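You operate a simulated robot arm through the tools that you are given. There is no shell and no other tool.

The job below is to be done with a simulated robot arm. You get a single attempt, and the scene is never put back.

TASK
Close the mailing carton and tape its seam down.
Fine: both flaps shut, tape along the seam, rubbed with the felt pad till no bubbles show; pad back. Set down upright: felt pad. What is to be rubbed or washed off counts as gone when no trace of it is left.

The check looks at the end state, three seconds after you hand in, the way a careful person would. Anything else that was tipped, shoved, dropped, spilled or broken makes it a failure.

THE ROBOT
A 7-joint arm with a two-finger parallel gripper, fixed in place. Base frame: the origin is on the floor under the middle of its stand, x ahead of it, y to its left, z up; the work surface is at about z = 80. Readings come in cm, rad, newtons and seconds.
It reaches about 124.7 cm from its shoulder. Its first joint turns from -2.304 to 2.304 rad. Payload 3.91 kg.
The tool frame sits at the grasp point between the pads (the TCP): z along the fingers, y along the line on which they close. The tips reach 3 cm beyond it. The gripper opens to 11 cm. The fingers are 2 cm wide and 1 cm thick; the gripper's body (4.8 by 11.2 cm) begins 5.5 cm behind the TCP.
Orientation is that of the tool frame in the base frame, as a unit quaternion [w, x, y, z]. With the fingers straight down and closing along the base's y, the tool's x points along the base's -x, its y along +y and its z along -z.

THE INTERFACE
- The arm moves only by the tool jog_arm. Its argument "motion" is a list of rows, each an object (a shift or turn left out is 0, a gripper value left out holds the last) with "linear": the shift along the base's x, y, z in units of 40 mm (1.0 is 40 mm), a list of three; "angular": the turn, a rotation vector about the base's x, y, z in units of 8 degrees (1.0 is 8 degrees), a list of three. In form: [{"linear": [x, y, z], "angular": [wx, wy, wz]}, ...]. A call has 1 to 20 rows; each row shifts and turns the commanded pose from where the row before left it. "fingers" is the opening, from 0 (shut) to 1 (fully open), set as the call begins (left out, the last holds). A call with a number of a shift or a turn outside -1 to 1 is refused whole. A row lasts 0.2 s, in which the tool goes at most 5 cm and 0.15 rad; a call with a longer step from one row to the next is refused whole, and so is a gripper value outside its range. A pose out of reach is approached as far as the arm can. The call stops where the force on the tool passes 40 N (or 10 N more than at its start, if that is more) or the arm is blocked; 0.2 s more then pass. The fingers move at their own pace (about 10.8 cm/s each) and stop on an object; they squeeze with about 21 N. The grip force told is the motor's: it shows also when the fingers shut on nothing. Time passes only in rows, and 0.2 s behind the last, so rows that do not move let the fingers close. The reply holds the time, the measured pose of the TCP, the force on the tool along the base axes, the opening and the grip force, in the units named above and with some noise, with the torque about the TCP (base axes, N m) and any sound that the robot's microphone picked up, and new pictures: "show" is both (left out), scene, wrist or none.
- Cameras (640 x 400 px; columns grow to the right, rows downward): "scene" is fixed at [5.06, 64.87, 140.43]; the picture's right is [0.10, -0.99, 0.00], its down [-0.81, -0.08, -0.59] and it looks along [0.58, 0.06, -0.81] (base axes); focal length 214 px, centre (320, 200). "wrist" rides on the gripper at [7.2, 1.7, -10.3] in the tool frame; the picture's right is [-0.23, 0.97, 0.00], its down [-0.76, -0.18, -0.62] and it looks along [-0.61, -0.14, 0.78] (tool axes); focal length 222 px, centre (320, 200). There is no depth. A picture from a camera that has moved, and an enlarged one, comes with that camera's place and axes in the base frame and with its lens.
- enlarge(camera, box): a new picture of the part [left, top, right, bottom] of that camera's present view, enlarged. No time passes.
- hand_in(): hands the job in; it is judged then, once.

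Places have to be worked out from the pictures, the camera data and where the tool is seen. Open the gripper and draw the arm clear of the work before you hand the job in, unless the task says otherwise.

The tools are called after "Request:" by a JSON object that holds its "method" and its "body". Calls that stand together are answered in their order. jog_arm: Moves the arm, as the interface text tells. Its arguments: {"type":"object","properties":{"motion":{"type":"array"},"fingers":{"type":"number"},"show":{"type":"string","enum":["both","scene","wrist","none"]}},"required":["motion"]} The other tools are called the same way: enlarge (camera, box) takes an enlarged picture of a part of a camera's view; hand_in () hands the job in.

At the start:

```text
t: 0.0
tcp_pos: [22.53, 59.13, 122.7]
ee_rot: [0.0, 0.0, 1.0, 0.0]
wrist_force: [0.3, -0.3, -0.8]
moment: [0.05, 0.03, -0.03]
grip_width: 11.0
grasp_force: 0.0
```

scene: 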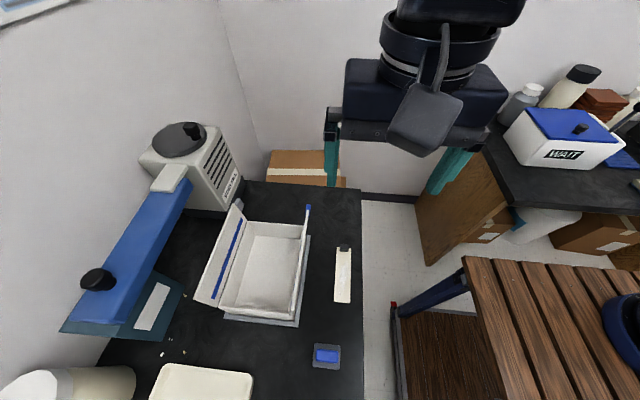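
wrist: 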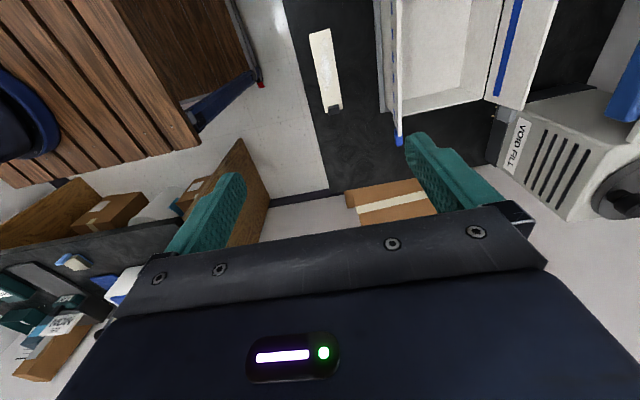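

I see an open carton with two side flaps standing, a tape strip lying to its right, and a blue pad on a tray nearer. I'll enlarge these parts before moving.

Request:
{"method": "enlarge", "body": {"camera": "scene", "box": [180, 180, 370, 300]}}

Request:
{"method": "enlarge", "body": {"camera": "scene", "box": [180, 280, 370, 400]}}

Request:
{"method": "enlarge", "body": {"camera": "scene", "box": [290, 220, 390, 310]}}

Request:
{"method": "enlarge", "body": {"camera": "wrist", "box": [280, 0, 640, 220]}}

```text
3.33 times, centred on (275, 240) of scene
camera zoom: at [5.06, 64.87, 140.43], right [0.1, -0.99, 0.0], down [-0.81, -0.08, -0.59], along [0.58, 0.06, -0.81], focal length 715 px, centre (470, 67)
```

zoom: 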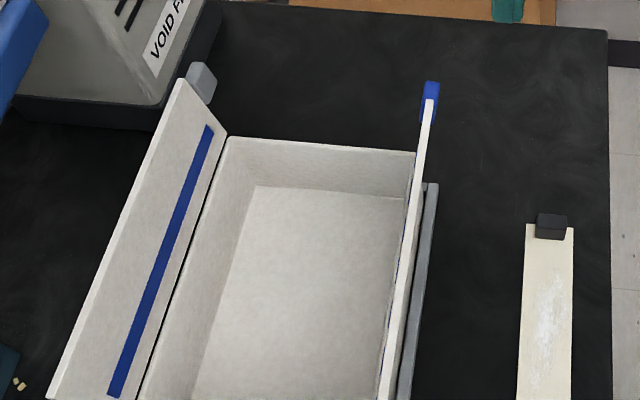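

```text
3.33 times, centred on (275, 340) of scene
camera zoom: at [5.06, 64.87, 140.43], right [0.1, -0.99, 0.0], down [-0.81, -0.08, -0.59], along [0.58, 0.06, -0.81], focal length 715 px, centre (470, -267)
```

zoom: 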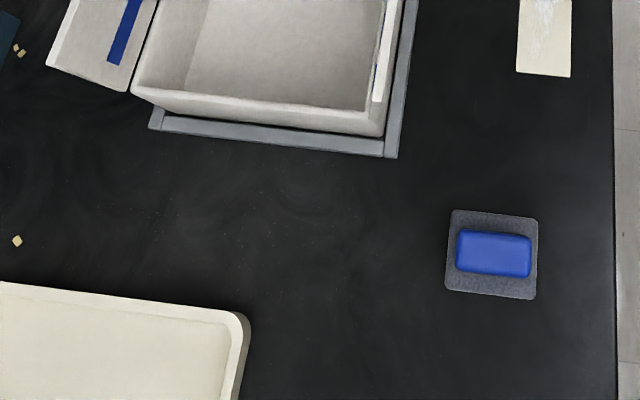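

```text
4.44 times, centred on (340, 265) of scene
camera zoom: at [5.06, 64.87, 140.43], right [0.1, -0.99, 0.0], down [-0.81, -0.08, -0.59], along [0.58, 0.06, -0.81], focal length 953 px, centre (231, -89)
```

zoom: 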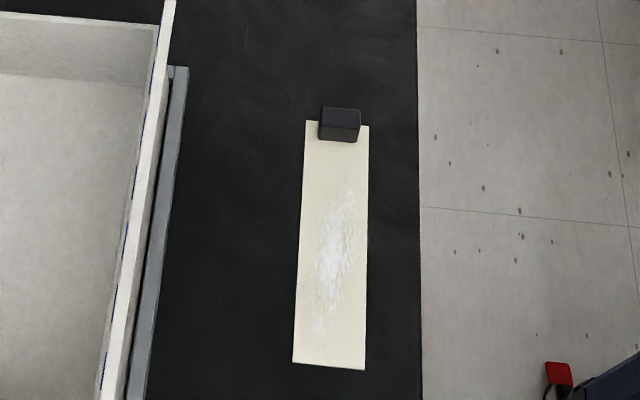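

```text
1.78 times, centred on (460, 110) of wrist
camera zoom: at [15.38, 60.74, 133.03], right [0.23, 0.97, 0.0], down [0.76, -0.18, 0.62], along [0.61, -0.14, -0.78], focal length 395 px, centre (71, 360)
```

zoom: 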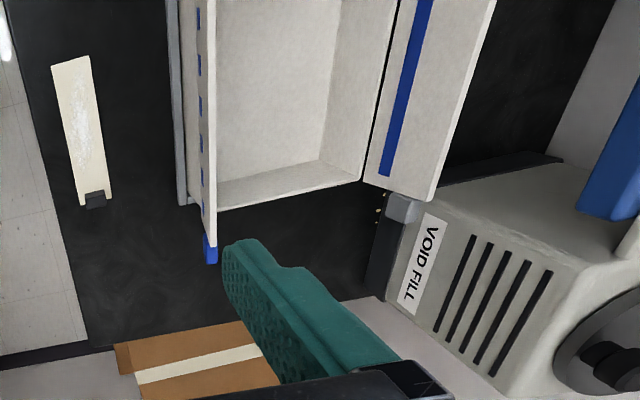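

The pad seems to be near (4.6, 63.5), the tape strip from about (16, 60.4) to (31, 60.5), and the carton spans x 10–34, y 71–89. I'll move the wrist camera back and lower to look at the pad, tape and carton from closer.

Request:
{"method": "jog_arm", "body": {"motion": [{"linear": [-0.8, 0.1, -0.6]}, {"linear": [-0.8, 0.1, -0.6]}, {"linear": [-0.8, 0.1, -0.6]}, {"linear": [-0.8, 0.1, -0.6]}, {"linear": [-0.8, 0.1, -0.6]}, {"linear": [-0.8, 0.1, -0.6]}, {"linear": [-0.8, 0.1, -0.6]}, {"linear": [-0.8, 0.1, -0.4]}]}}

```text
t: 1.8
tcp_pos: [-3.05, 62.18, 104.48]
ee_rot: [0.0, 0.0, 1.0, 0.0]
wrist_force: [0.3, -0.2, 0.6]
moment: [-0.01, 0.02, -0.01]
grip_width: 11.02
grasp_force: 0.0
camera wrist: at [-10.2, 63.8, 114.74], right [0.23, 0.97, 0.0], down [0.76, -0.18, 0.62], along [0.61, -0.14, -0.78], focal length 222 px, centre (320, 200)
```

scene: 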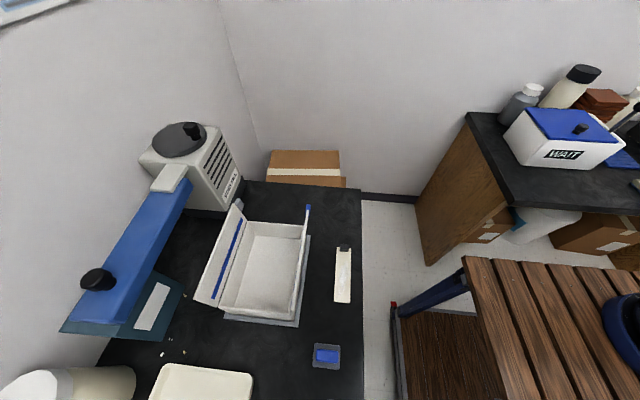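
wrist: 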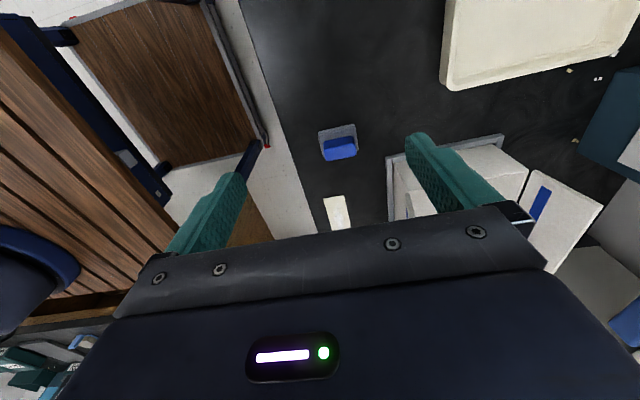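

The scene view is unobstructed now. I'll enlarge the pad and the carton in both views.

Request:
{"method": "enlarge", "body": {"camera": "wrist", "box": [290, 100, 390, 163]}}

Request:
{"method": "enlarge", "body": {"camera": "wrist", "box": [370, 100, 640, 270]}}

Request:
{"method": "enlarge", "body": {"camera": "scene", "box": [190, 190, 320, 272]}}

Request:
{"method": "enlarge", "body": {"camera": "scene", "box": [190, 260, 320, 342]}}

Request:
{"method": "enlarge", "body": {"camera": "scene", "box": [40, 110, 260, 250]}}

```text
6.35 times, centred on (340, 132) of wrist
camera zoom: at [-10.2, 63.8, 114.74], right [0.23, 0.97, 0.0], down [0.76, -0.18, 0.62], along [0.61, -0.14, -0.78], focal length 1410 px, centre (193, 635)
```

zoom: 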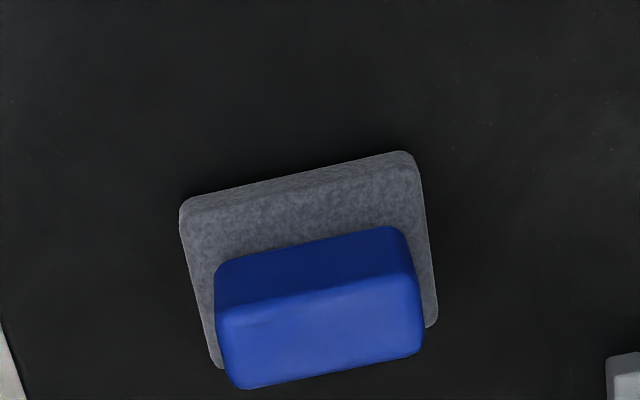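

```text
2.35 times, centred on (505, 185) of wrist
camera zoom: at [-10.2, 63.8, 114.74], right [0.23, 0.97, 0.0], down [0.76, -0.18, 0.62], along [0.61, -0.14, -0.78], focal length 523 px, centre (-115, 235)
```

zoom: 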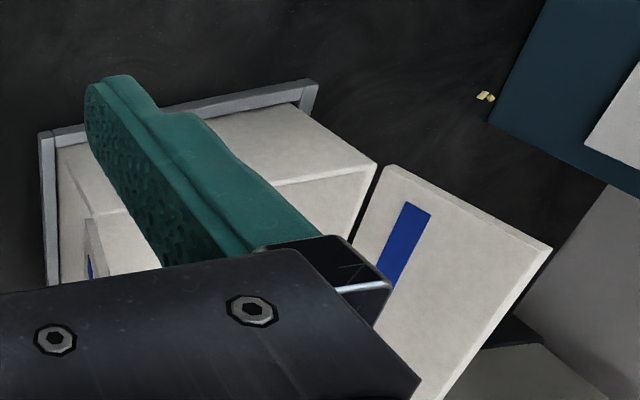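

```text
4.88 times, centred on (255, 231) of scene
camera zoom: at [5.06, 64.87, 140.43], right [0.1, -0.99, 0.0], down [-0.81, -0.08, -0.59], along [0.58, 0.06, -0.81], focal length 1046 px, centre (637, 49)
```

zoom: 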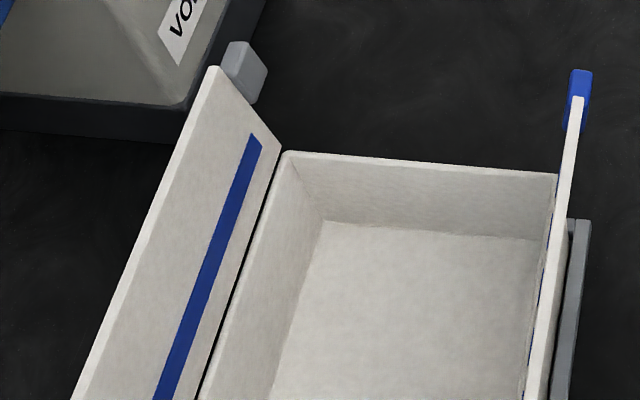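

```text
4.88 times, centred on (255, 301) of scene
camera zoom: at [5.06, 64.87, 140.43], right [0.1, -0.99, 0.0], down [-0.81, -0.08, -0.59], along [0.58, 0.06, -0.81], focal length 1046 px, centre (637, -293)
```

zoom: 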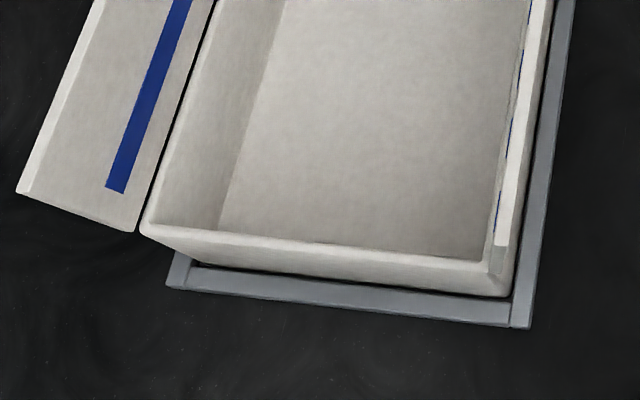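

```text
2.86 times, centred on (150, 180) of scene
camera zoom: at [5.06, 64.87, 140.43], right [0.1, -0.99, 0.0], down [-0.81, -0.08, -0.59], along [0.58, 0.06, -0.81], focal length 613 px, centre (806, 257)
```

zoom: 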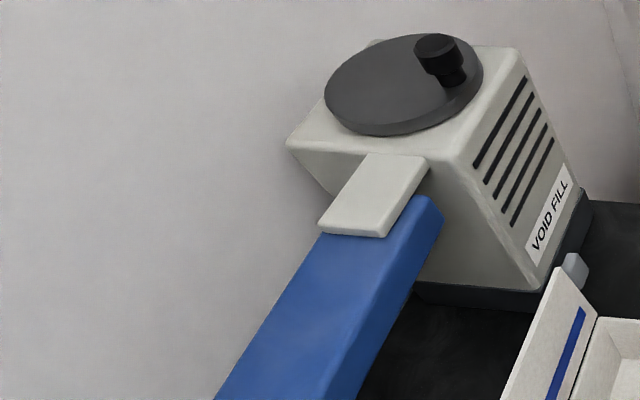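

The felt pad is a grey felt base with a blue handle, sitting on the table. Next I turn the tool 90° about vertical and move to the right side so the wrist camera looks at the tape and carton across y.

Request:
{"method": "jog_arm", "body": {"motion": [{"linear": [0.48, -0.354, 0.167], "angular": [0, 0, 0.9375]}, {"linear": [0.48, -0.354, 0.167], "angular": [0, 0, 0.9375]}, {"linear": [0.48, -0.354, 0.167], "angular": [0, 0, 0.9375]}, {"linear": [0.48, -0.354, 0.167], "angular": [0, 0, 0.9375]}, {"linear": [0.48, -0.354, 0.167], "angular": [0, 0, 0.9375]}, {"linear": [0.48, -0.354, 0.167], "angular": [0, 0, 0.9375]}, {"linear": [0.48, -0.354, 0.167], "angular": [0, 0, 0.9375]}, {"linear": [0.48, -0.354, 0.167], "angular": [0, 0, 0.9375]}, {"linear": [0.48, -0.354, 0.167], "angular": [0, 0, 0.9375]}, {"linear": [0.48, -0.354, 0.167], "angular": [0, 0, 0.9375]}, {"linear": [0.48, -0.354, 0.167], "angular": [0, 0, 0.9375]}, {"linear": [0.48, -0.354, 0.167], "angular": [0, 0, 0.9375]}]}}

```text
t: 4.4
tcp_pos: [19.86, 45.14, 112.51]
ee_rot: [0.0, 0.707, -0.707, 0.0]
wrist_force: [-0.4, 0.2, -0.3]
moment: [0.0, -0.03, 0.04]
grip_width: 11.04
grasp_force: 0.1
camera wrist: at [18.31, 37.8, 122.79], right [-0.97, 0.23, 0.0], down [0.18, 0.76, 0.62], along [0.14, 0.61, -0.78], focal length 222 px, centre (320, 200)
```

scene: 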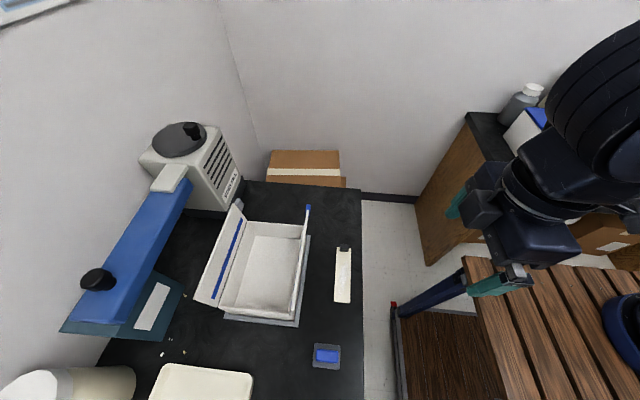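
wrist: 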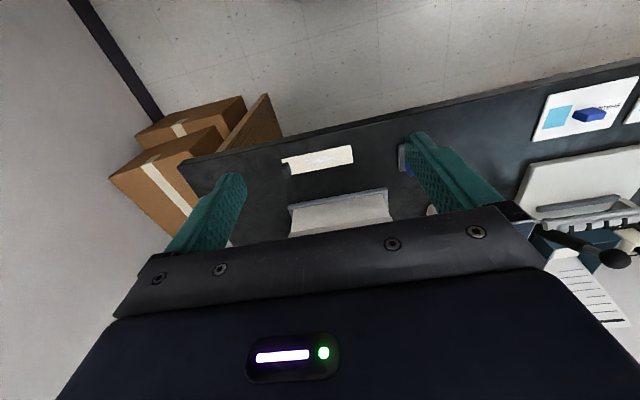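

There is a posted card on the table at right in the wrist view, showing something like a pad. I'll enlarge the card, the tape and the carton side.

Request:
{"method": "enlarge", "body": {"camera": "wrist", "box": [500, 60, 640, 150]}}

Request:
{"method": "enlarge", "body": {"camera": "wrist", "box": [230, 110, 430, 240]}}

Request:
{"method": "enlarge", "body": {"camera": "wrist", "box": [480, 140, 640, 340]}}

```text
4.44 times, centred on (570, 105) of wrist
camera zoom: at [18.31, 37.8, 122.79], right [-0.97, 0.23, 0.0], down [0.18, 0.76, 0.62], along [0.14, 0.61, -0.78], focal length 987 px, centre (-791, 622)
```

zoom: 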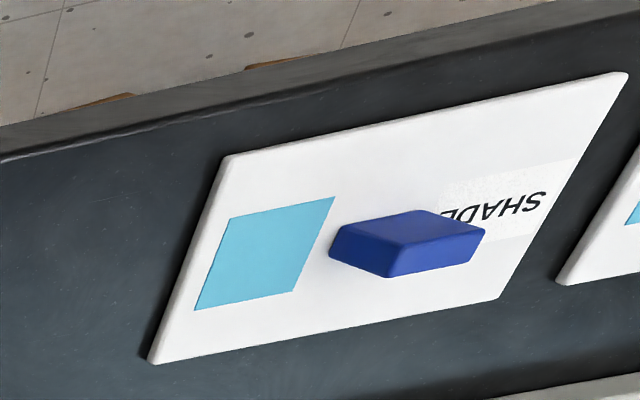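

```text
3.08 times, centred on (330, 175) of wrist
camera zoom: at [18.31, 37.8, 122.79], right [-0.97, 0.23, 0.0], down [0.18, 0.76, 0.62], along [0.14, 0.61, -0.78], focal length 684 px, centre (289, 277)
```

zoom: 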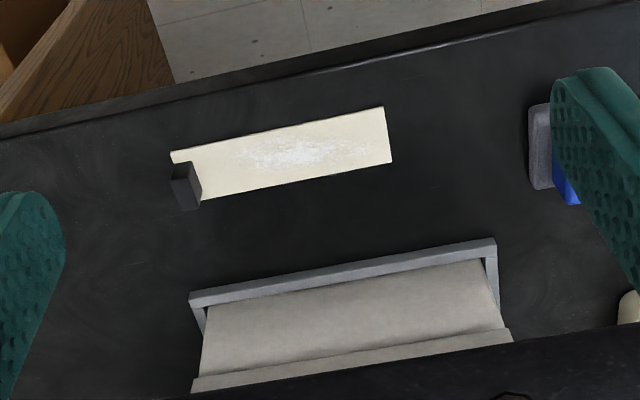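

```text
2.00 times, centred on (560, 240) of wrist
camera zoom: at [18.31, 37.8, 122.79], right [-0.97, 0.23, 0.0], down [0.18, 0.76, 0.62], along [0.14, 0.61, -0.78], focal length 444 px, centre (-160, 120)
```

zoom: 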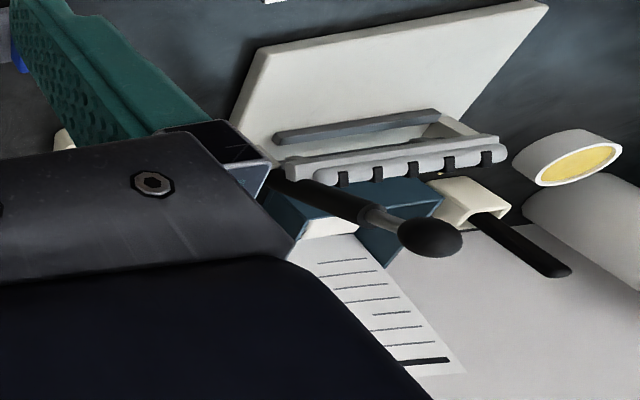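

I'll shift the camera over toward the carton, higher, to see both flaps and the blue markings.

Request:
{"method": "jog_arm", "body": {"motion": [{"linear": [0.0, 0.8, 0.45]}, {"linear": [0.0, 0.8, 0.45]}, {"linear": [0.0, 0.8, 0.45]}, {"linear": [0.0, 0.8, 0.45]}, {"linear": [0.0, 0.8, 0.45]}, {"linear": [0.0, 0.8, 0.45]}]}}

Request:
{"method": "enlarge", "body": {"camera": "wrist", "box": [220, 40, 440, 220]}}

```text
t: 5.8
tcp_pos: [19.77, 64.7, 123.47]
ee_rot: [0.001, -0.707, 0.707, 0.001]
wrist_force: [1.0, -0.8, 0.2]
moment: [0.01, -0.01, -0.01]
grip_width: 10.98
grasp_force: 0.0
camera wrist: at [18.18, 57.22, 133.84], right [-0.97, 0.23, 0.0], down [0.18, 0.76, 0.62], along [0.14, 0.61, -0.78], focal length 222 px, centre (320, 200)
```

scene: 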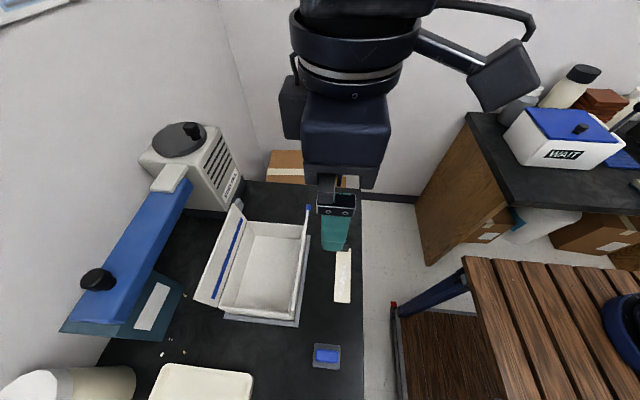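
wrist: 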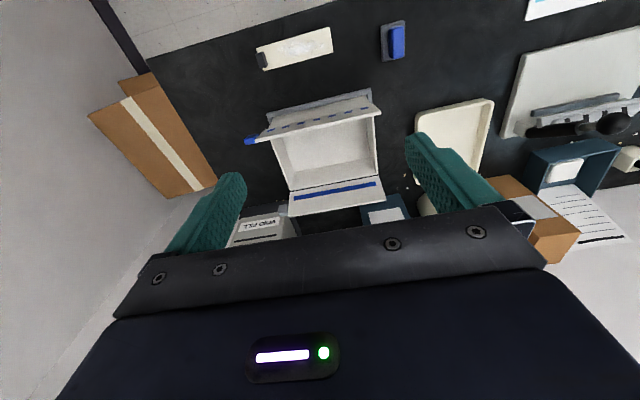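

```text
2.22 times, centred on (330, 130) of wrist
camera zoom: at [18.18, 57.22, 133.84], right [-0.97, 0.23, 0.0], down [0.18, 0.76, 0.62], along [0.14, 0.61, -0.78], focal length 494 px, centre (298, 356)
```

zoom: 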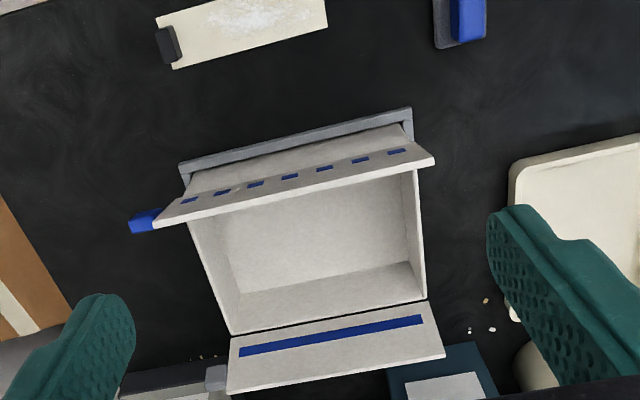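

Triangulating: carton rim at z≈89.8, y 72.1–87.3, x 11–32.4; both flaps are ~7.5 cm long and lean outward 15–20° (right free edge y≈70.5, z≈97.6; left y≈89.7, z≈96.4), meeting near y≈79.7. I shut the fingers and go above and behind the left flap (bar of the machine lies at y≥98, so clearance exists).

Request:
{"method": "jog_arm", "body": {"motion": [{"linear": [0.07, 0.85, -0.2]}, {"linear": [0.07, 0.85, -0.2]}, {"linear": [0.07, 0.85, -0.2]}, {"linear": [0.07, 0.85, -0.2]}, {"linear": [0.07, 0.85, -0.2]}, {"linear": [0.07, 0.85, -0.2]}, {"linear": [0.07, 0.85, -0.2]}, {"linear": [0.0, 0.8, -0.2]}], "fingers": 0}}

```text
t: 7.6
tcp_pos: [22.2, 90.75, 116.74]
ee_rot: [0.0, -0.707, 0.708, 0.0]
wrist_force: [0.4, -1.1, 2.6]
moment: [0.04, 0.04, -0.03]
grip_width: 0.02
grasp_force: 20.8
out of reach, approached as far as the arm can: row 8
camera wrist: at [20.59, 83.3, 127.06], right [-0.97, 0.23, 0.0], down [0.18, 0.76, 0.62], along [0.14, 0.61, -0.78], focal length 222 px, centre (320, 200)
```

scene: 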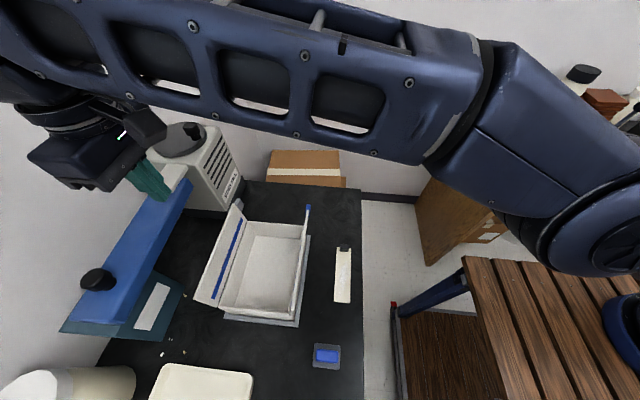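
wrist: 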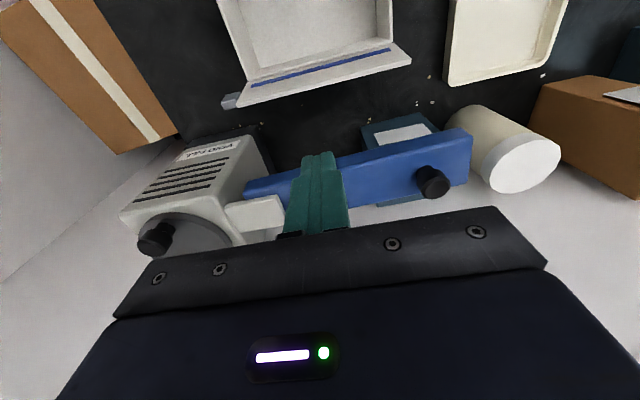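

The machine's blue bar edge is at y≈97, so the gripper fits between it and the flap (free edge y≈89.9). I descend in stages behind the left flap.

Request:
{"method": "jog_arm", "body": {"motion": [{"linear": [0.0, 0.05, -0.8]}, {"linear": [0.0, 0.05, -0.8]}, {"linear": [0.0, 0.05, -0.8]}, {"linear": [0.0, 0.0, -0.8]}]}}

Request:
{"method": "enlarge", "body": {"camera": "wrist", "box": [200, 0, 480, 220]}}

Request:
{"method": "enlarge", "body": {"camera": "scene", "box": [100, 110, 320, 270]}}

```text
t: 8.6
tcp_pos: [21.91, 91.67, 103.99]
ee_rot: [0.0, -0.707, 0.707, 0.0]
wrist_force: [0.9, 0.1, 0.6]
moment: [0.01, 0.0, -0.02]
grip_width: 0.01
grasp_force: 21.1
camera wrist: at [20.33, 84.23, 114.3], right [-0.97, 0.23, 0.0], down [0.18, 0.76, 0.62], along [0.14, 0.61, -0.78], focal length 222 px, centre (320, 200)
```

scene: 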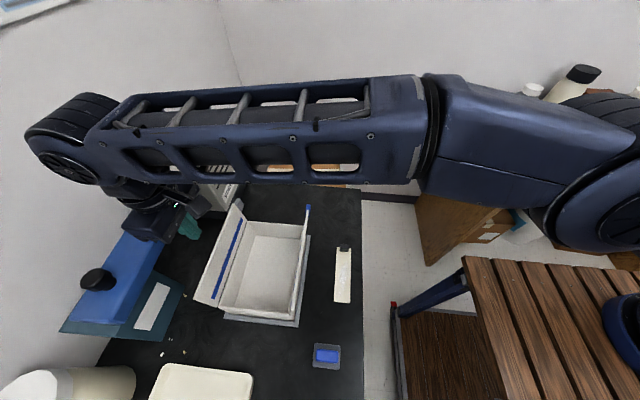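
wrist: 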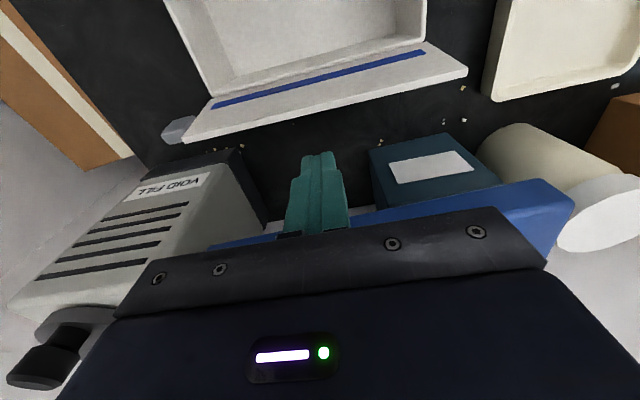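

```text
1.82 times, centred on (340, 110) of wrist
camera zoom: at [20.33, 84.23, 114.3], right [-0.97, 0.23, 0.0], down [0.18, 0.76, 0.62], along [0.14, 0.61, -0.78], focal length 404 px, centre (284, 364)
```

zoom: 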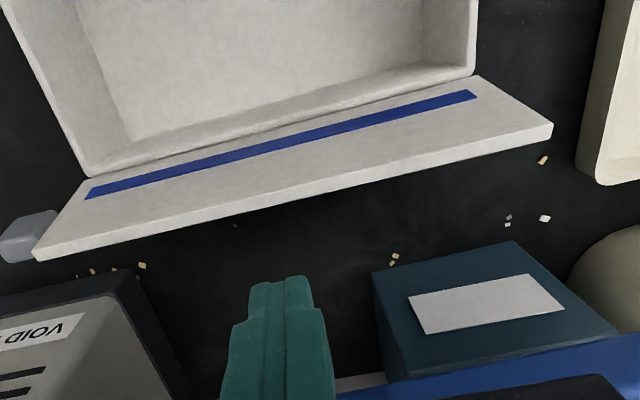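

```text
2.50 times, centred on (210, 190) of scene
camera zoom: at [5.06, 64.87, 140.43], right [0.1, -0.99, 0.0], down [-0.81, -0.08, -0.59], along [0.58, 0.06, -0.81], focal length 536 px, centre (595, 225)
```

zoom: 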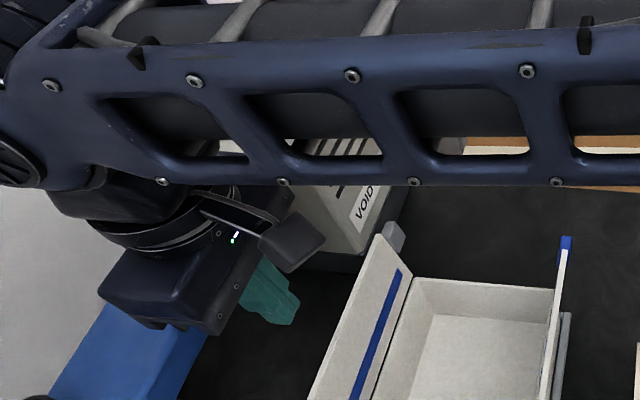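

Finger face is at y≈90.7, flap edge at y≈89.6, so about 1 cm to spare. I lower the tips to z≈93 behind the flap.

Request:
{"method": "jog_arm", "body": {"motion": [{"linear": [0.0, 0.0, -0.7]}, {"linear": [0.0, 0.0, -0.7]}, {"linear": [0.0, 0.0, -0.6]}]}}

```text
t: 9.4
tcp_pos: [22.24, 91.63, 95.85]
ee_rot: [0.0, 0.707, -0.707, 0.0]
wrist_force: [0.2, -0.5, 0.4]
moment: [-0.01, 0.01, 0.0]
grip_width: 0.01
grasp_force: 21.0
camera wrist: at [20.49, 84.2, 106.15], right [-0.97, 0.23, 0.0], down [0.18, 0.76, 0.62], along [0.14, 0.61, -0.78], focal length 222 px, centre (320, 200)
```

scene: 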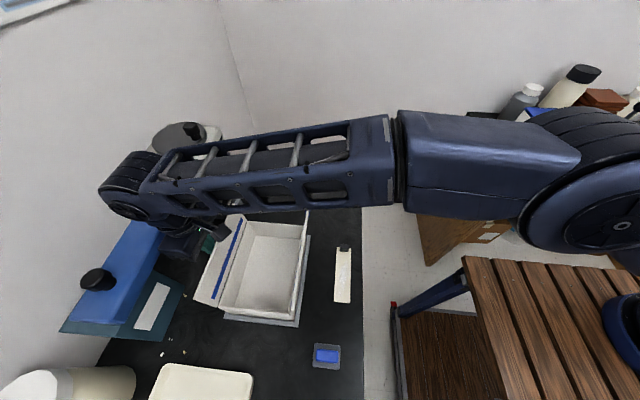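
wrist: 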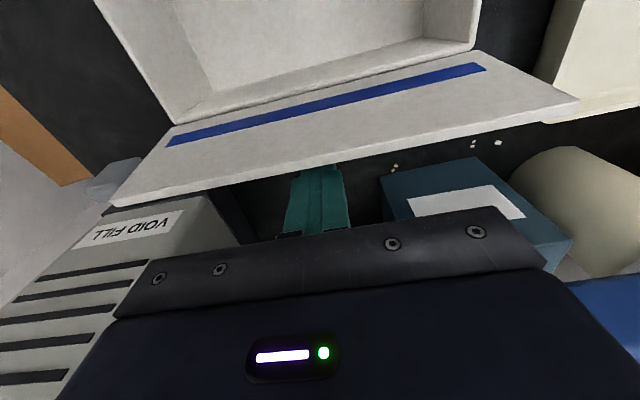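

The tips are behind the left flap. I push slowly toward -y and watch force.

Request:
{"method": "jog_arm", "body": {"motion": [{"linear": [0.0, -0.25, 0.0]}, {"linear": [0.0, -0.25, 0.0]}, {"linear": [0.0, -0.25, 0.0]}, {"linear": [0.0, -0.25, 0.0]}, {"linear": [0.0, -0.25, 0.0]}]}}

```text
t: 10.6
tcp_pos: [21.89, 86.61, 95.87]
ee_rot: [0.0, -0.706, 0.708, 0.0]
wrist_force: [-0.4, -0.5, 1.0]
moment: [-0.01, 0.01, -0.02]
grip_width: 0.0
grasp_force: 21.4
camera wrist: at [20.36, 79.18, 106.1], right [-0.97, 0.23, 0.0], down [0.18, 0.76, 0.62], along [0.14, 0.61, -0.78], focal length 222 px, centre (320, 200)
```

scene: 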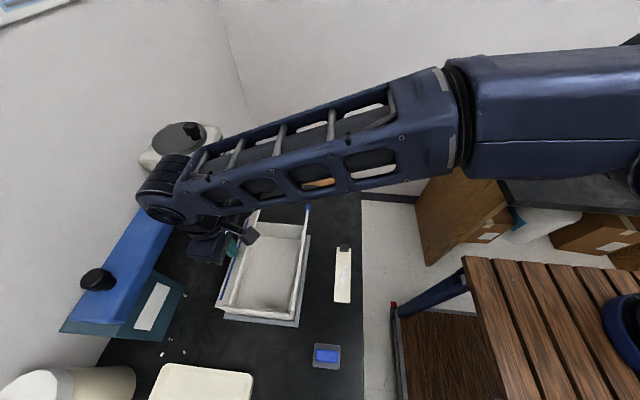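
wrist: 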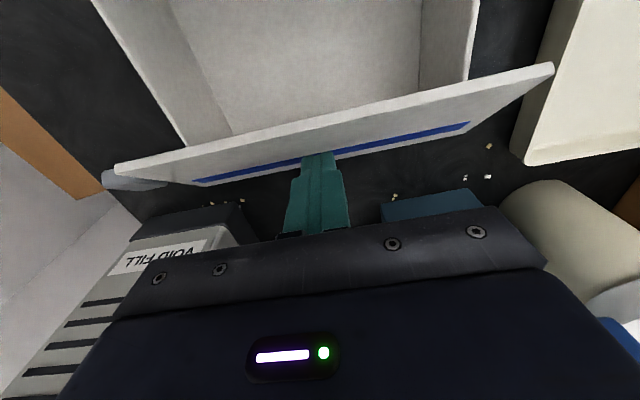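

The left flap is turning inward with almost no force. I keep pushing toward -y to about y=81.

Request:
{"method": "jog_arm", "body": {"motion": [{"linear": [0.0, -0.25, 0.0]}, {"linear": [0.0, -0.25, 0.0]}, {"linear": [0.0, -0.25, 0.0]}, {"linear": [0.0, -0.25, 0.0]}, {"linear": [0.0, -0.25, 0.0]}]}}

```text
t: 11.8
tcp_pos: [21.97, 81.62, 95.89]
ee_rot: [-0.001, -0.707, 0.707, -0.001]
wrist_force: [0.1, 0.4, -0.6]
moment: [0.0, -0.03, -0.03]
grip_width: 0.0
grasp_force: 21.5
camera wrist: at [20.41, 74.11, 106.18], right [-0.97, 0.23, 0.0], down [0.18, 0.76, 0.62], along [0.14, 0.61, -0.78], focal length 222 px, centre (320, 200)
```

scene: 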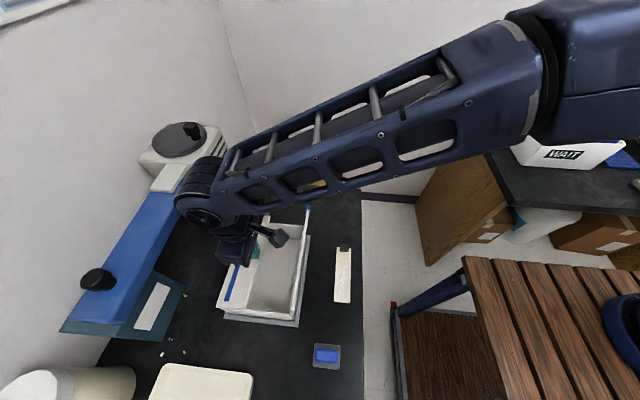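
wrist: 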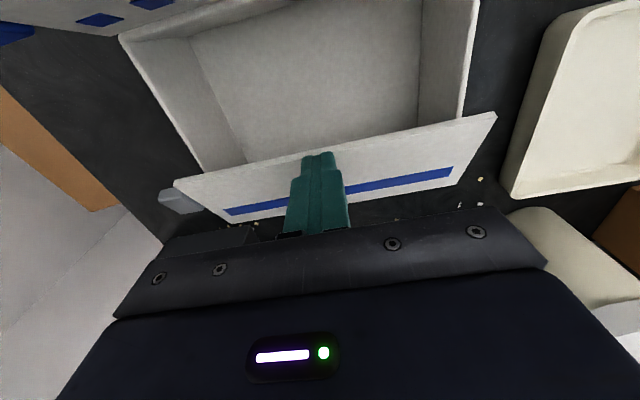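

Left flap is about 25° above closed. I lower the tips gently to press it down.

Request:
{"method": "jog_arm", "body": {"motion": [{"linear": [0.0, 0.0, -0.12]}, {"linear": [0.0, 0.0, -0.12]}, {"linear": [0.0, 0.0, -0.12]}, {"linear": [0.0, 0.0, -0.1]}]}}

```text
t: 12.8
tcp_pos: [21.98, 81.7, 94.14]
ee_rot: [0.0, -0.707, 0.708, 0.0]
wrist_force: [0.2, -0.9, -0.1]
moment: [-0.04, -0.01, -0.02]
grip_width: 0.0
grasp_force: 20.9
camera wrist: at [20.37, 74.22, 104.43], right [-0.97, 0.23, 0.0], down [0.18, 0.76, 0.62], along [0.14, 0.61, -0.78], focal length 222 px, centre (320, 200)
```

scene: 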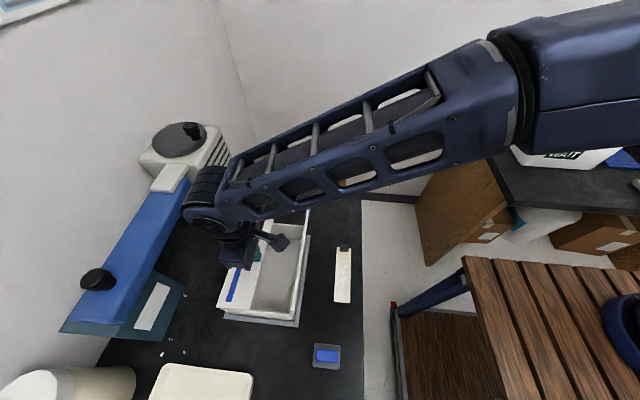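
wrist: 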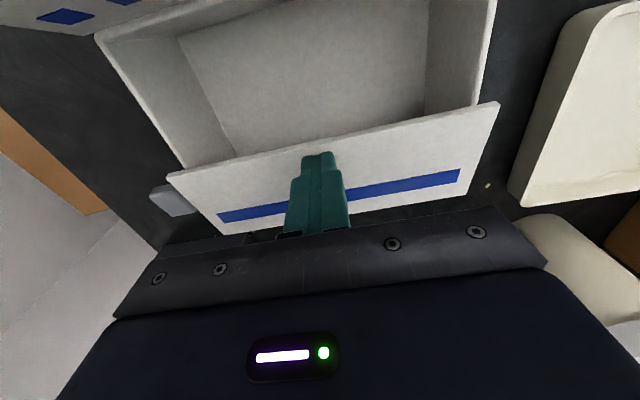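

The flap is nearly level; I continue down in very small steps until I feel it seat.

Request:
{"method": "jog_arm", "body": {"motion": [{"linear": [0.0, 0.0, -0.05]}, {"linear": [0.0, 0.0, -0.05]}, {"linear": [0.0, 0.0, -0.05]}]}}

```text
t: 13.6
tcp_pos: [22.09, 81.65, 93.4]
ee_rot: [0.0, -0.707, 0.708, 0.0]
wrist_force: [-0.5, 0.1, -0.9]
moment: [0.02, -0.01, 0.0]
grip_width: 0.0
grasp_force: 20.9
camera wrist: at [20.42, 74.15, 103.75], right [-0.97, 0.23, 0.0], down [0.18, 0.76, 0.62], along [0.14, 0.61, -0.78], focal length 222 px, centre (320, 200)
```

scene: 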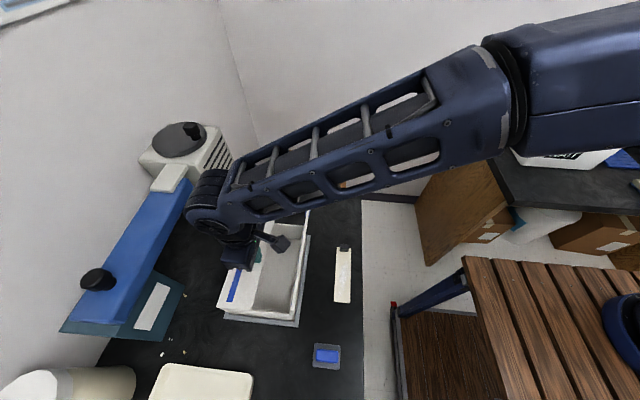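
wrist: 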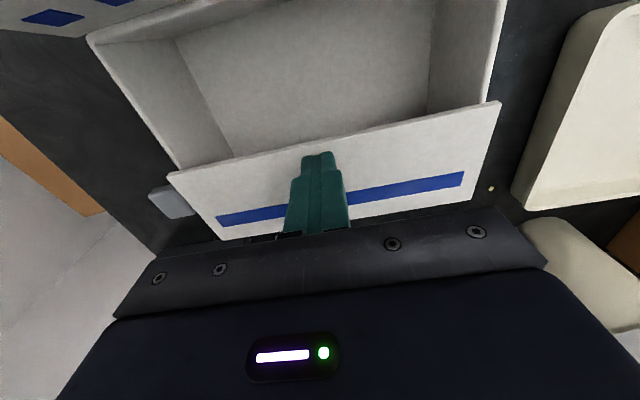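

No contact force yet; estimated free edge is z≈90.1 at y≈80.1. A bit further down in 2 mm steps.

Request:
{"method": "jog_arm", "body": {"motion": [{"linear": [0.0, 0.0, -0.05]}, {"linear": [0.0, 0.0, -0.05]}, {"linear": [0.0, 0.0, -0.05]}, {"linear": [0.0, 0.0, 0.0]}]}}

```text
t: 14.6
tcp_pos: [22.05, 81.58, 92.77]
ee_rot: [0.0, 0.708, -0.707, 0.0]
wrist_force: [-2.5, -4.0, 10.1]
moment: [-0.15, 0.06, -0.06]
grip_width: 0.02
grasp_force: 21.0
camera wrist: at [20.48, 74.17, 103.1], right [-0.97, 0.23, 0.0], down [0.18, 0.76, 0.62], along [0.14, 0.61, -0.78], focal length 222 px, centre (320, 200)
```

scene: 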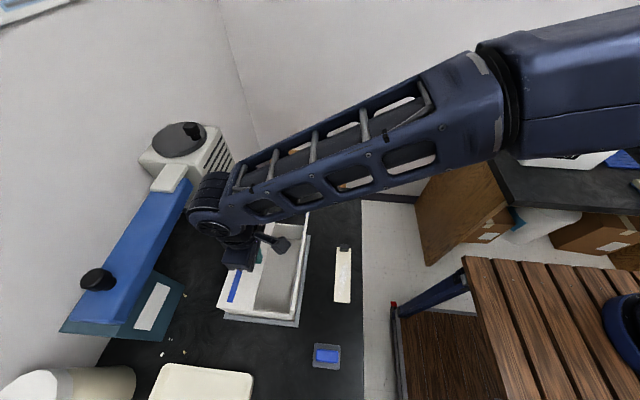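
wrist: 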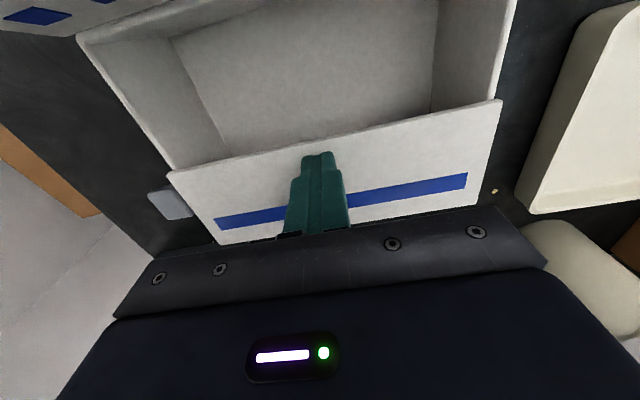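

Contact at ~10 N with tips at z≈89.8: the left flap is seated. I lift up, look, and go over to behind the right flap.

Request:
{"method": "jog_arm", "body": {"motion": [{"linear": [0.0, 0.0, 0.5]}, {"linear": [0.0, 0.0, 0.8]}, {"linear": [0.0, 0.0, 0.9]}, {"linear": [0.0, 0.0, 0.9]}, {"linear": [0.0, -0.9, 0.0]}, {"linear": [0.0, -0.9, 0.0]}, {"linear": [0.0, -0.9, 0.0]}, {"linear": [0.0, -0.85, 0.0]}]}}

Request:
{"method": "enlarge", "body": {"camera": "scene", "box": [190, 190, 370, 340]}}

```text
t: 16.4
tcp_pos: [22.49, 67.22, 105.06]
ee_rot: [0.0, -0.707, 0.707, 0.0]
wrist_force: [-0.4, -0.2, -0.2]
moment: [0.01, 0.0, 0.02]
grip_width: 0.0
grasp_force: 21.0
camera wrist: at [20.85, 59.86, 115.32], right [-0.97, 0.23, 0.0], down [0.18, 0.76, 0.62], along [0.14, 0.61, -0.78], focal length 222 px, centre (320, 200)
```

scene: 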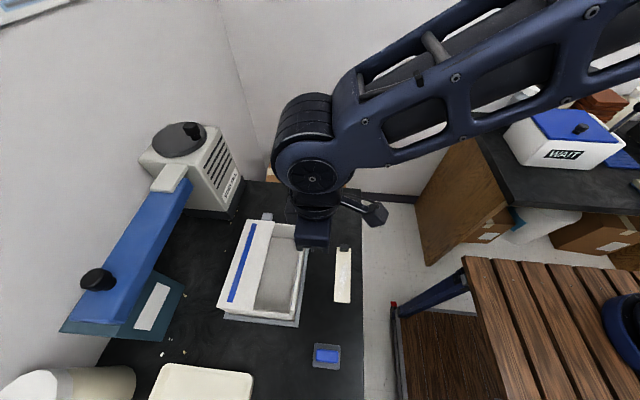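
wrist: 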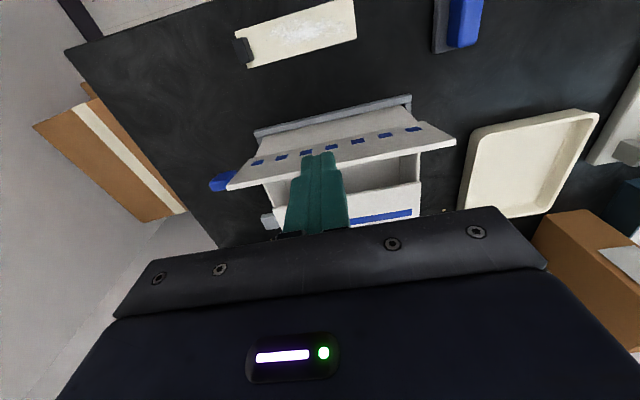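

```text
2.67 times, centred on (280, 265) of scene
camera zoom: at [5.06, 64.87, 140.43], right [0.1, -0.99, 0.0], down [-0.81, -0.08, -0.59], along [0.58, 0.06, -0.81], focal length 572 px, centre (427, 27)
```

zoom: 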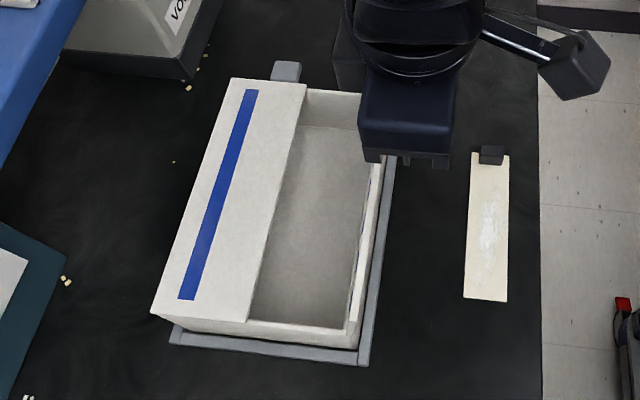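

The left flap stays shut, its free edge at about y=80. I lower the tips to z≈93 outside the right flap and push it toward +y.

Request:
{"method": "jog_arm", "body": {"motion": [{"linear": [0.0, 0.0, -0.8]}, {"linear": [0.0, 0.0, -0.8]}, {"linear": [0.0, 0.0, -0.65]}, {"linear": [0.0, 0.25, 0.0]}, {"linear": [0.0, 0.25, 0.0]}, {"linear": [0.0, 0.25, 0.0]}, {"linear": [0.0, 0.25, 0.0]}, {"linear": [0.0, 0.25, 0.0]}]}}

```text
t: 18.2
tcp_pos: [22.0, 72.43, 96.33]
ee_rot: [0.0, 0.707, -0.707, 0.0]
wrist_force: [0.4, 0.2, 0.3]
moment: [0.03, -0.01, -0.01]
grip_width: 0.0
grasp_force: 21.1
camera wrist: at [20.4, 65.05, 106.61], right [-0.97, 0.23, 0.0], down [0.18, 0.76, 0.62], along [0.14, 0.61, -0.78], focal length 222 px, centre (320, 200)
```

scene: 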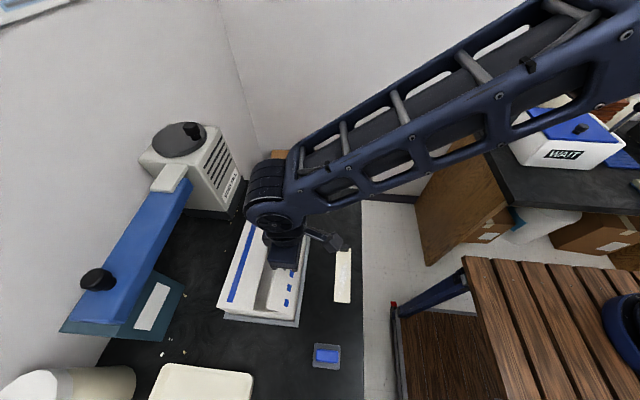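
wrist: 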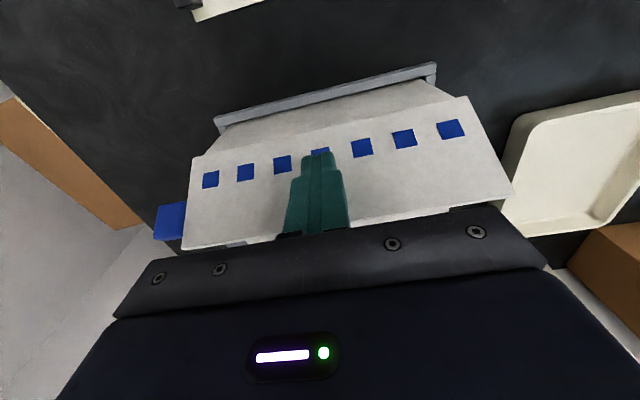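

The right flap is turning in. I keep pushing to y≈77.5.

Request:
{"method": "jog_arm", "body": {"motion": [{"linear": [0.0, 0.25, 0.0]}, {"linear": [0.0, 0.25, 0.0]}, {"linear": [0.0, 0.25, 0.0]}, {"linear": [0.0, 0.25, 0.0]}, {"linear": [0.0, 0.2, 0.0]}]}}

```text
t: 19.4
tcp_pos: [21.99, 77.05, 96.1]
ee_rot: [0.0, 0.708, -0.707, 0.0]
wrist_force: [0.6, 1.0, -0.1]
moment: [-0.01, -0.02, 0.0]
grip_width: 0.0
grasp_force: 20.9
camera wrist: at [20.42, 69.77, 106.43], right [-0.97, 0.23, 0.0], down [0.18, 0.76, 0.62], along [0.14, 0.61, -0.78], focal length 222 px, centre (320, 200)
```

scene: 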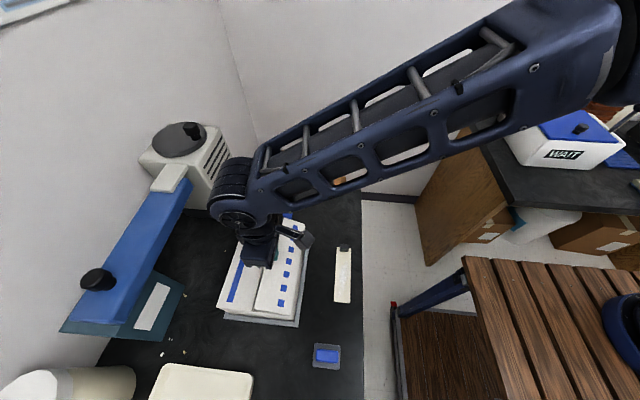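
wrist: 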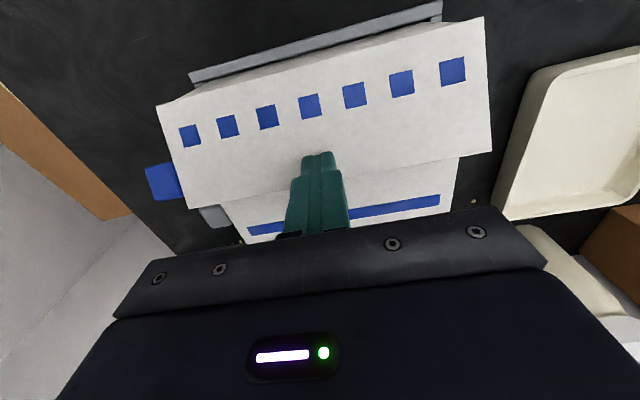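

The right flap is near closed. I lower gently to press it onto the rim.

Request:
{"method": "jog_arm", "body": {"motion": [{"linear": [0.0, 0.0, -0.15]}, {"linear": [0.0, 0.0, -0.15]}, {"linear": [0.0, 0.0, -0.12]}, {"linear": [0.0, 0.0, -0.1]}, {"linear": [0.0, 0.0, -0.08]}]}}

```text
t: 20.6
tcp_pos: [22.05, 77.12, 93.76]
ee_rot: [0.0, 0.707, -0.707, -0.001]
wrist_force: [0.2, -0.2, 0.3]
moment: [0.02, 0.01, 0.01]
grip_width: 0.0
grasp_force: 21.3
camera wrist: at [20.5, 69.63, 104.11], right [-0.97, 0.23, 0.0], down [0.18, 0.76, 0.62], along [0.14, 0.61, -0.78], focal length 222 px, centre (320, 200)
```

scene: 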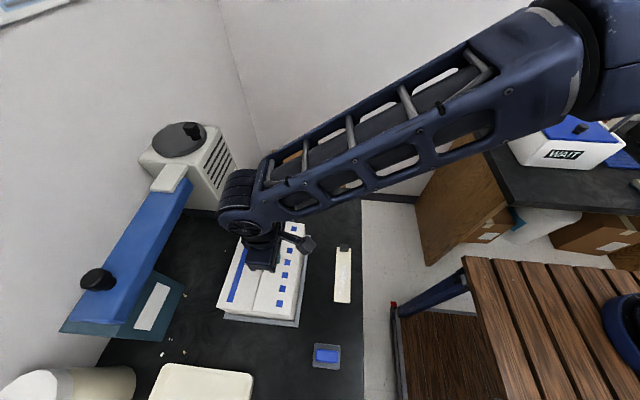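
wrist: 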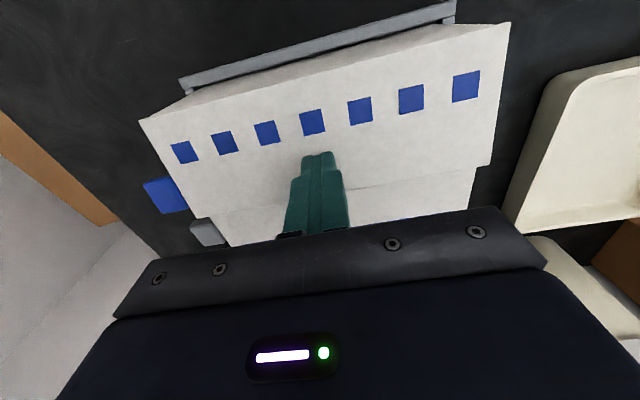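

Continue down in 2 mm steps until seated.

Request:
{"method": "jog_arm", "body": {"motion": [{"linear": [0.0, 0.0, -0.06]}, {"linear": [0.0, 0.0, -0.06]}, {"linear": [0.0, 0.0, -0.05]}, {"linear": [0.0, 0.0, -0.05]}, {"linear": [0.0, 0.0, 0.0]}]}}

```text
t: 21.8
tcp_pos: [21.92, 77.22, 92.87]
ee_rot: [0.0, -0.707, 0.707, 0.0]
wrist_force: [0.2, -0.8, 0.1]
moment: [0.0, -0.01, 0.01]
grip_width: 0.0
grasp_force: 20.8
camera wrist: at [20.44, 69.75, 103.15], right [-0.97, 0.23, 0.0], down [0.18, 0.76, 0.62], along [0.14, 0.61, -0.78], focal length 222 px, centre (320, 200)
```

scene: 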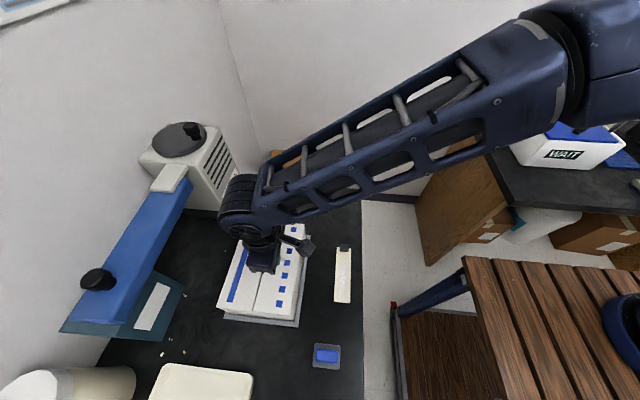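
wrist: 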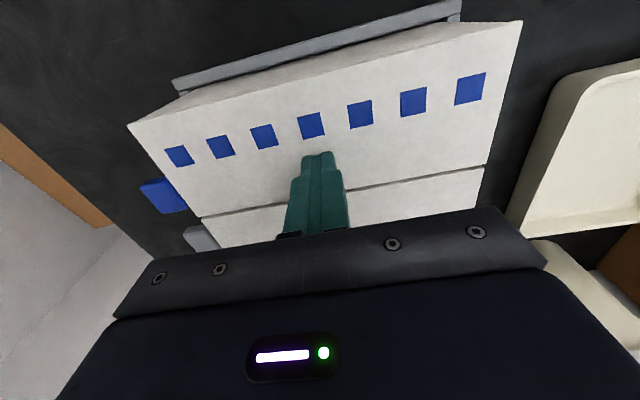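

The flaps now meet at a seam near y≈79.75. One more small press to be sure the right flap is seated.

Request:
{"method": "jog_arm", "body": {"motion": [{"linear": [0.0, 0.0, -0.04]}, {"linear": [0.0, 0.0, -0.03]}, {"linear": [0.0, 0.0, 0.0]}], "show": "wrist"}}

```text
t: 22.6
tcp_pos: [22.08, 77.24, 92.87]
ee_rot: [-0.001, 0.707, -0.707, -0.002]
wrist_force: [-10.6, -5.1, 26.7]
moment: [-0.25, 0.33, -0.06]
grip_width: 0.0
grasp_force: 21.2
camera wrist: at [20.47, 69.72, 103.09], right [-0.97, 0.23, 0.0], down [0.18, 0.76, 0.63], along [0.14, 0.61, -0.78], focal length 222 px, centre (320, 200)
```

wrist: 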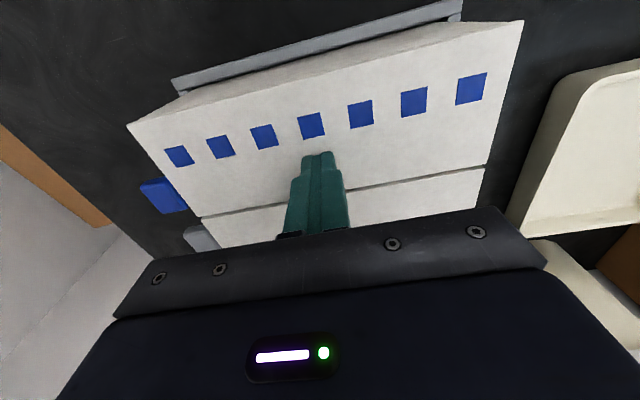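

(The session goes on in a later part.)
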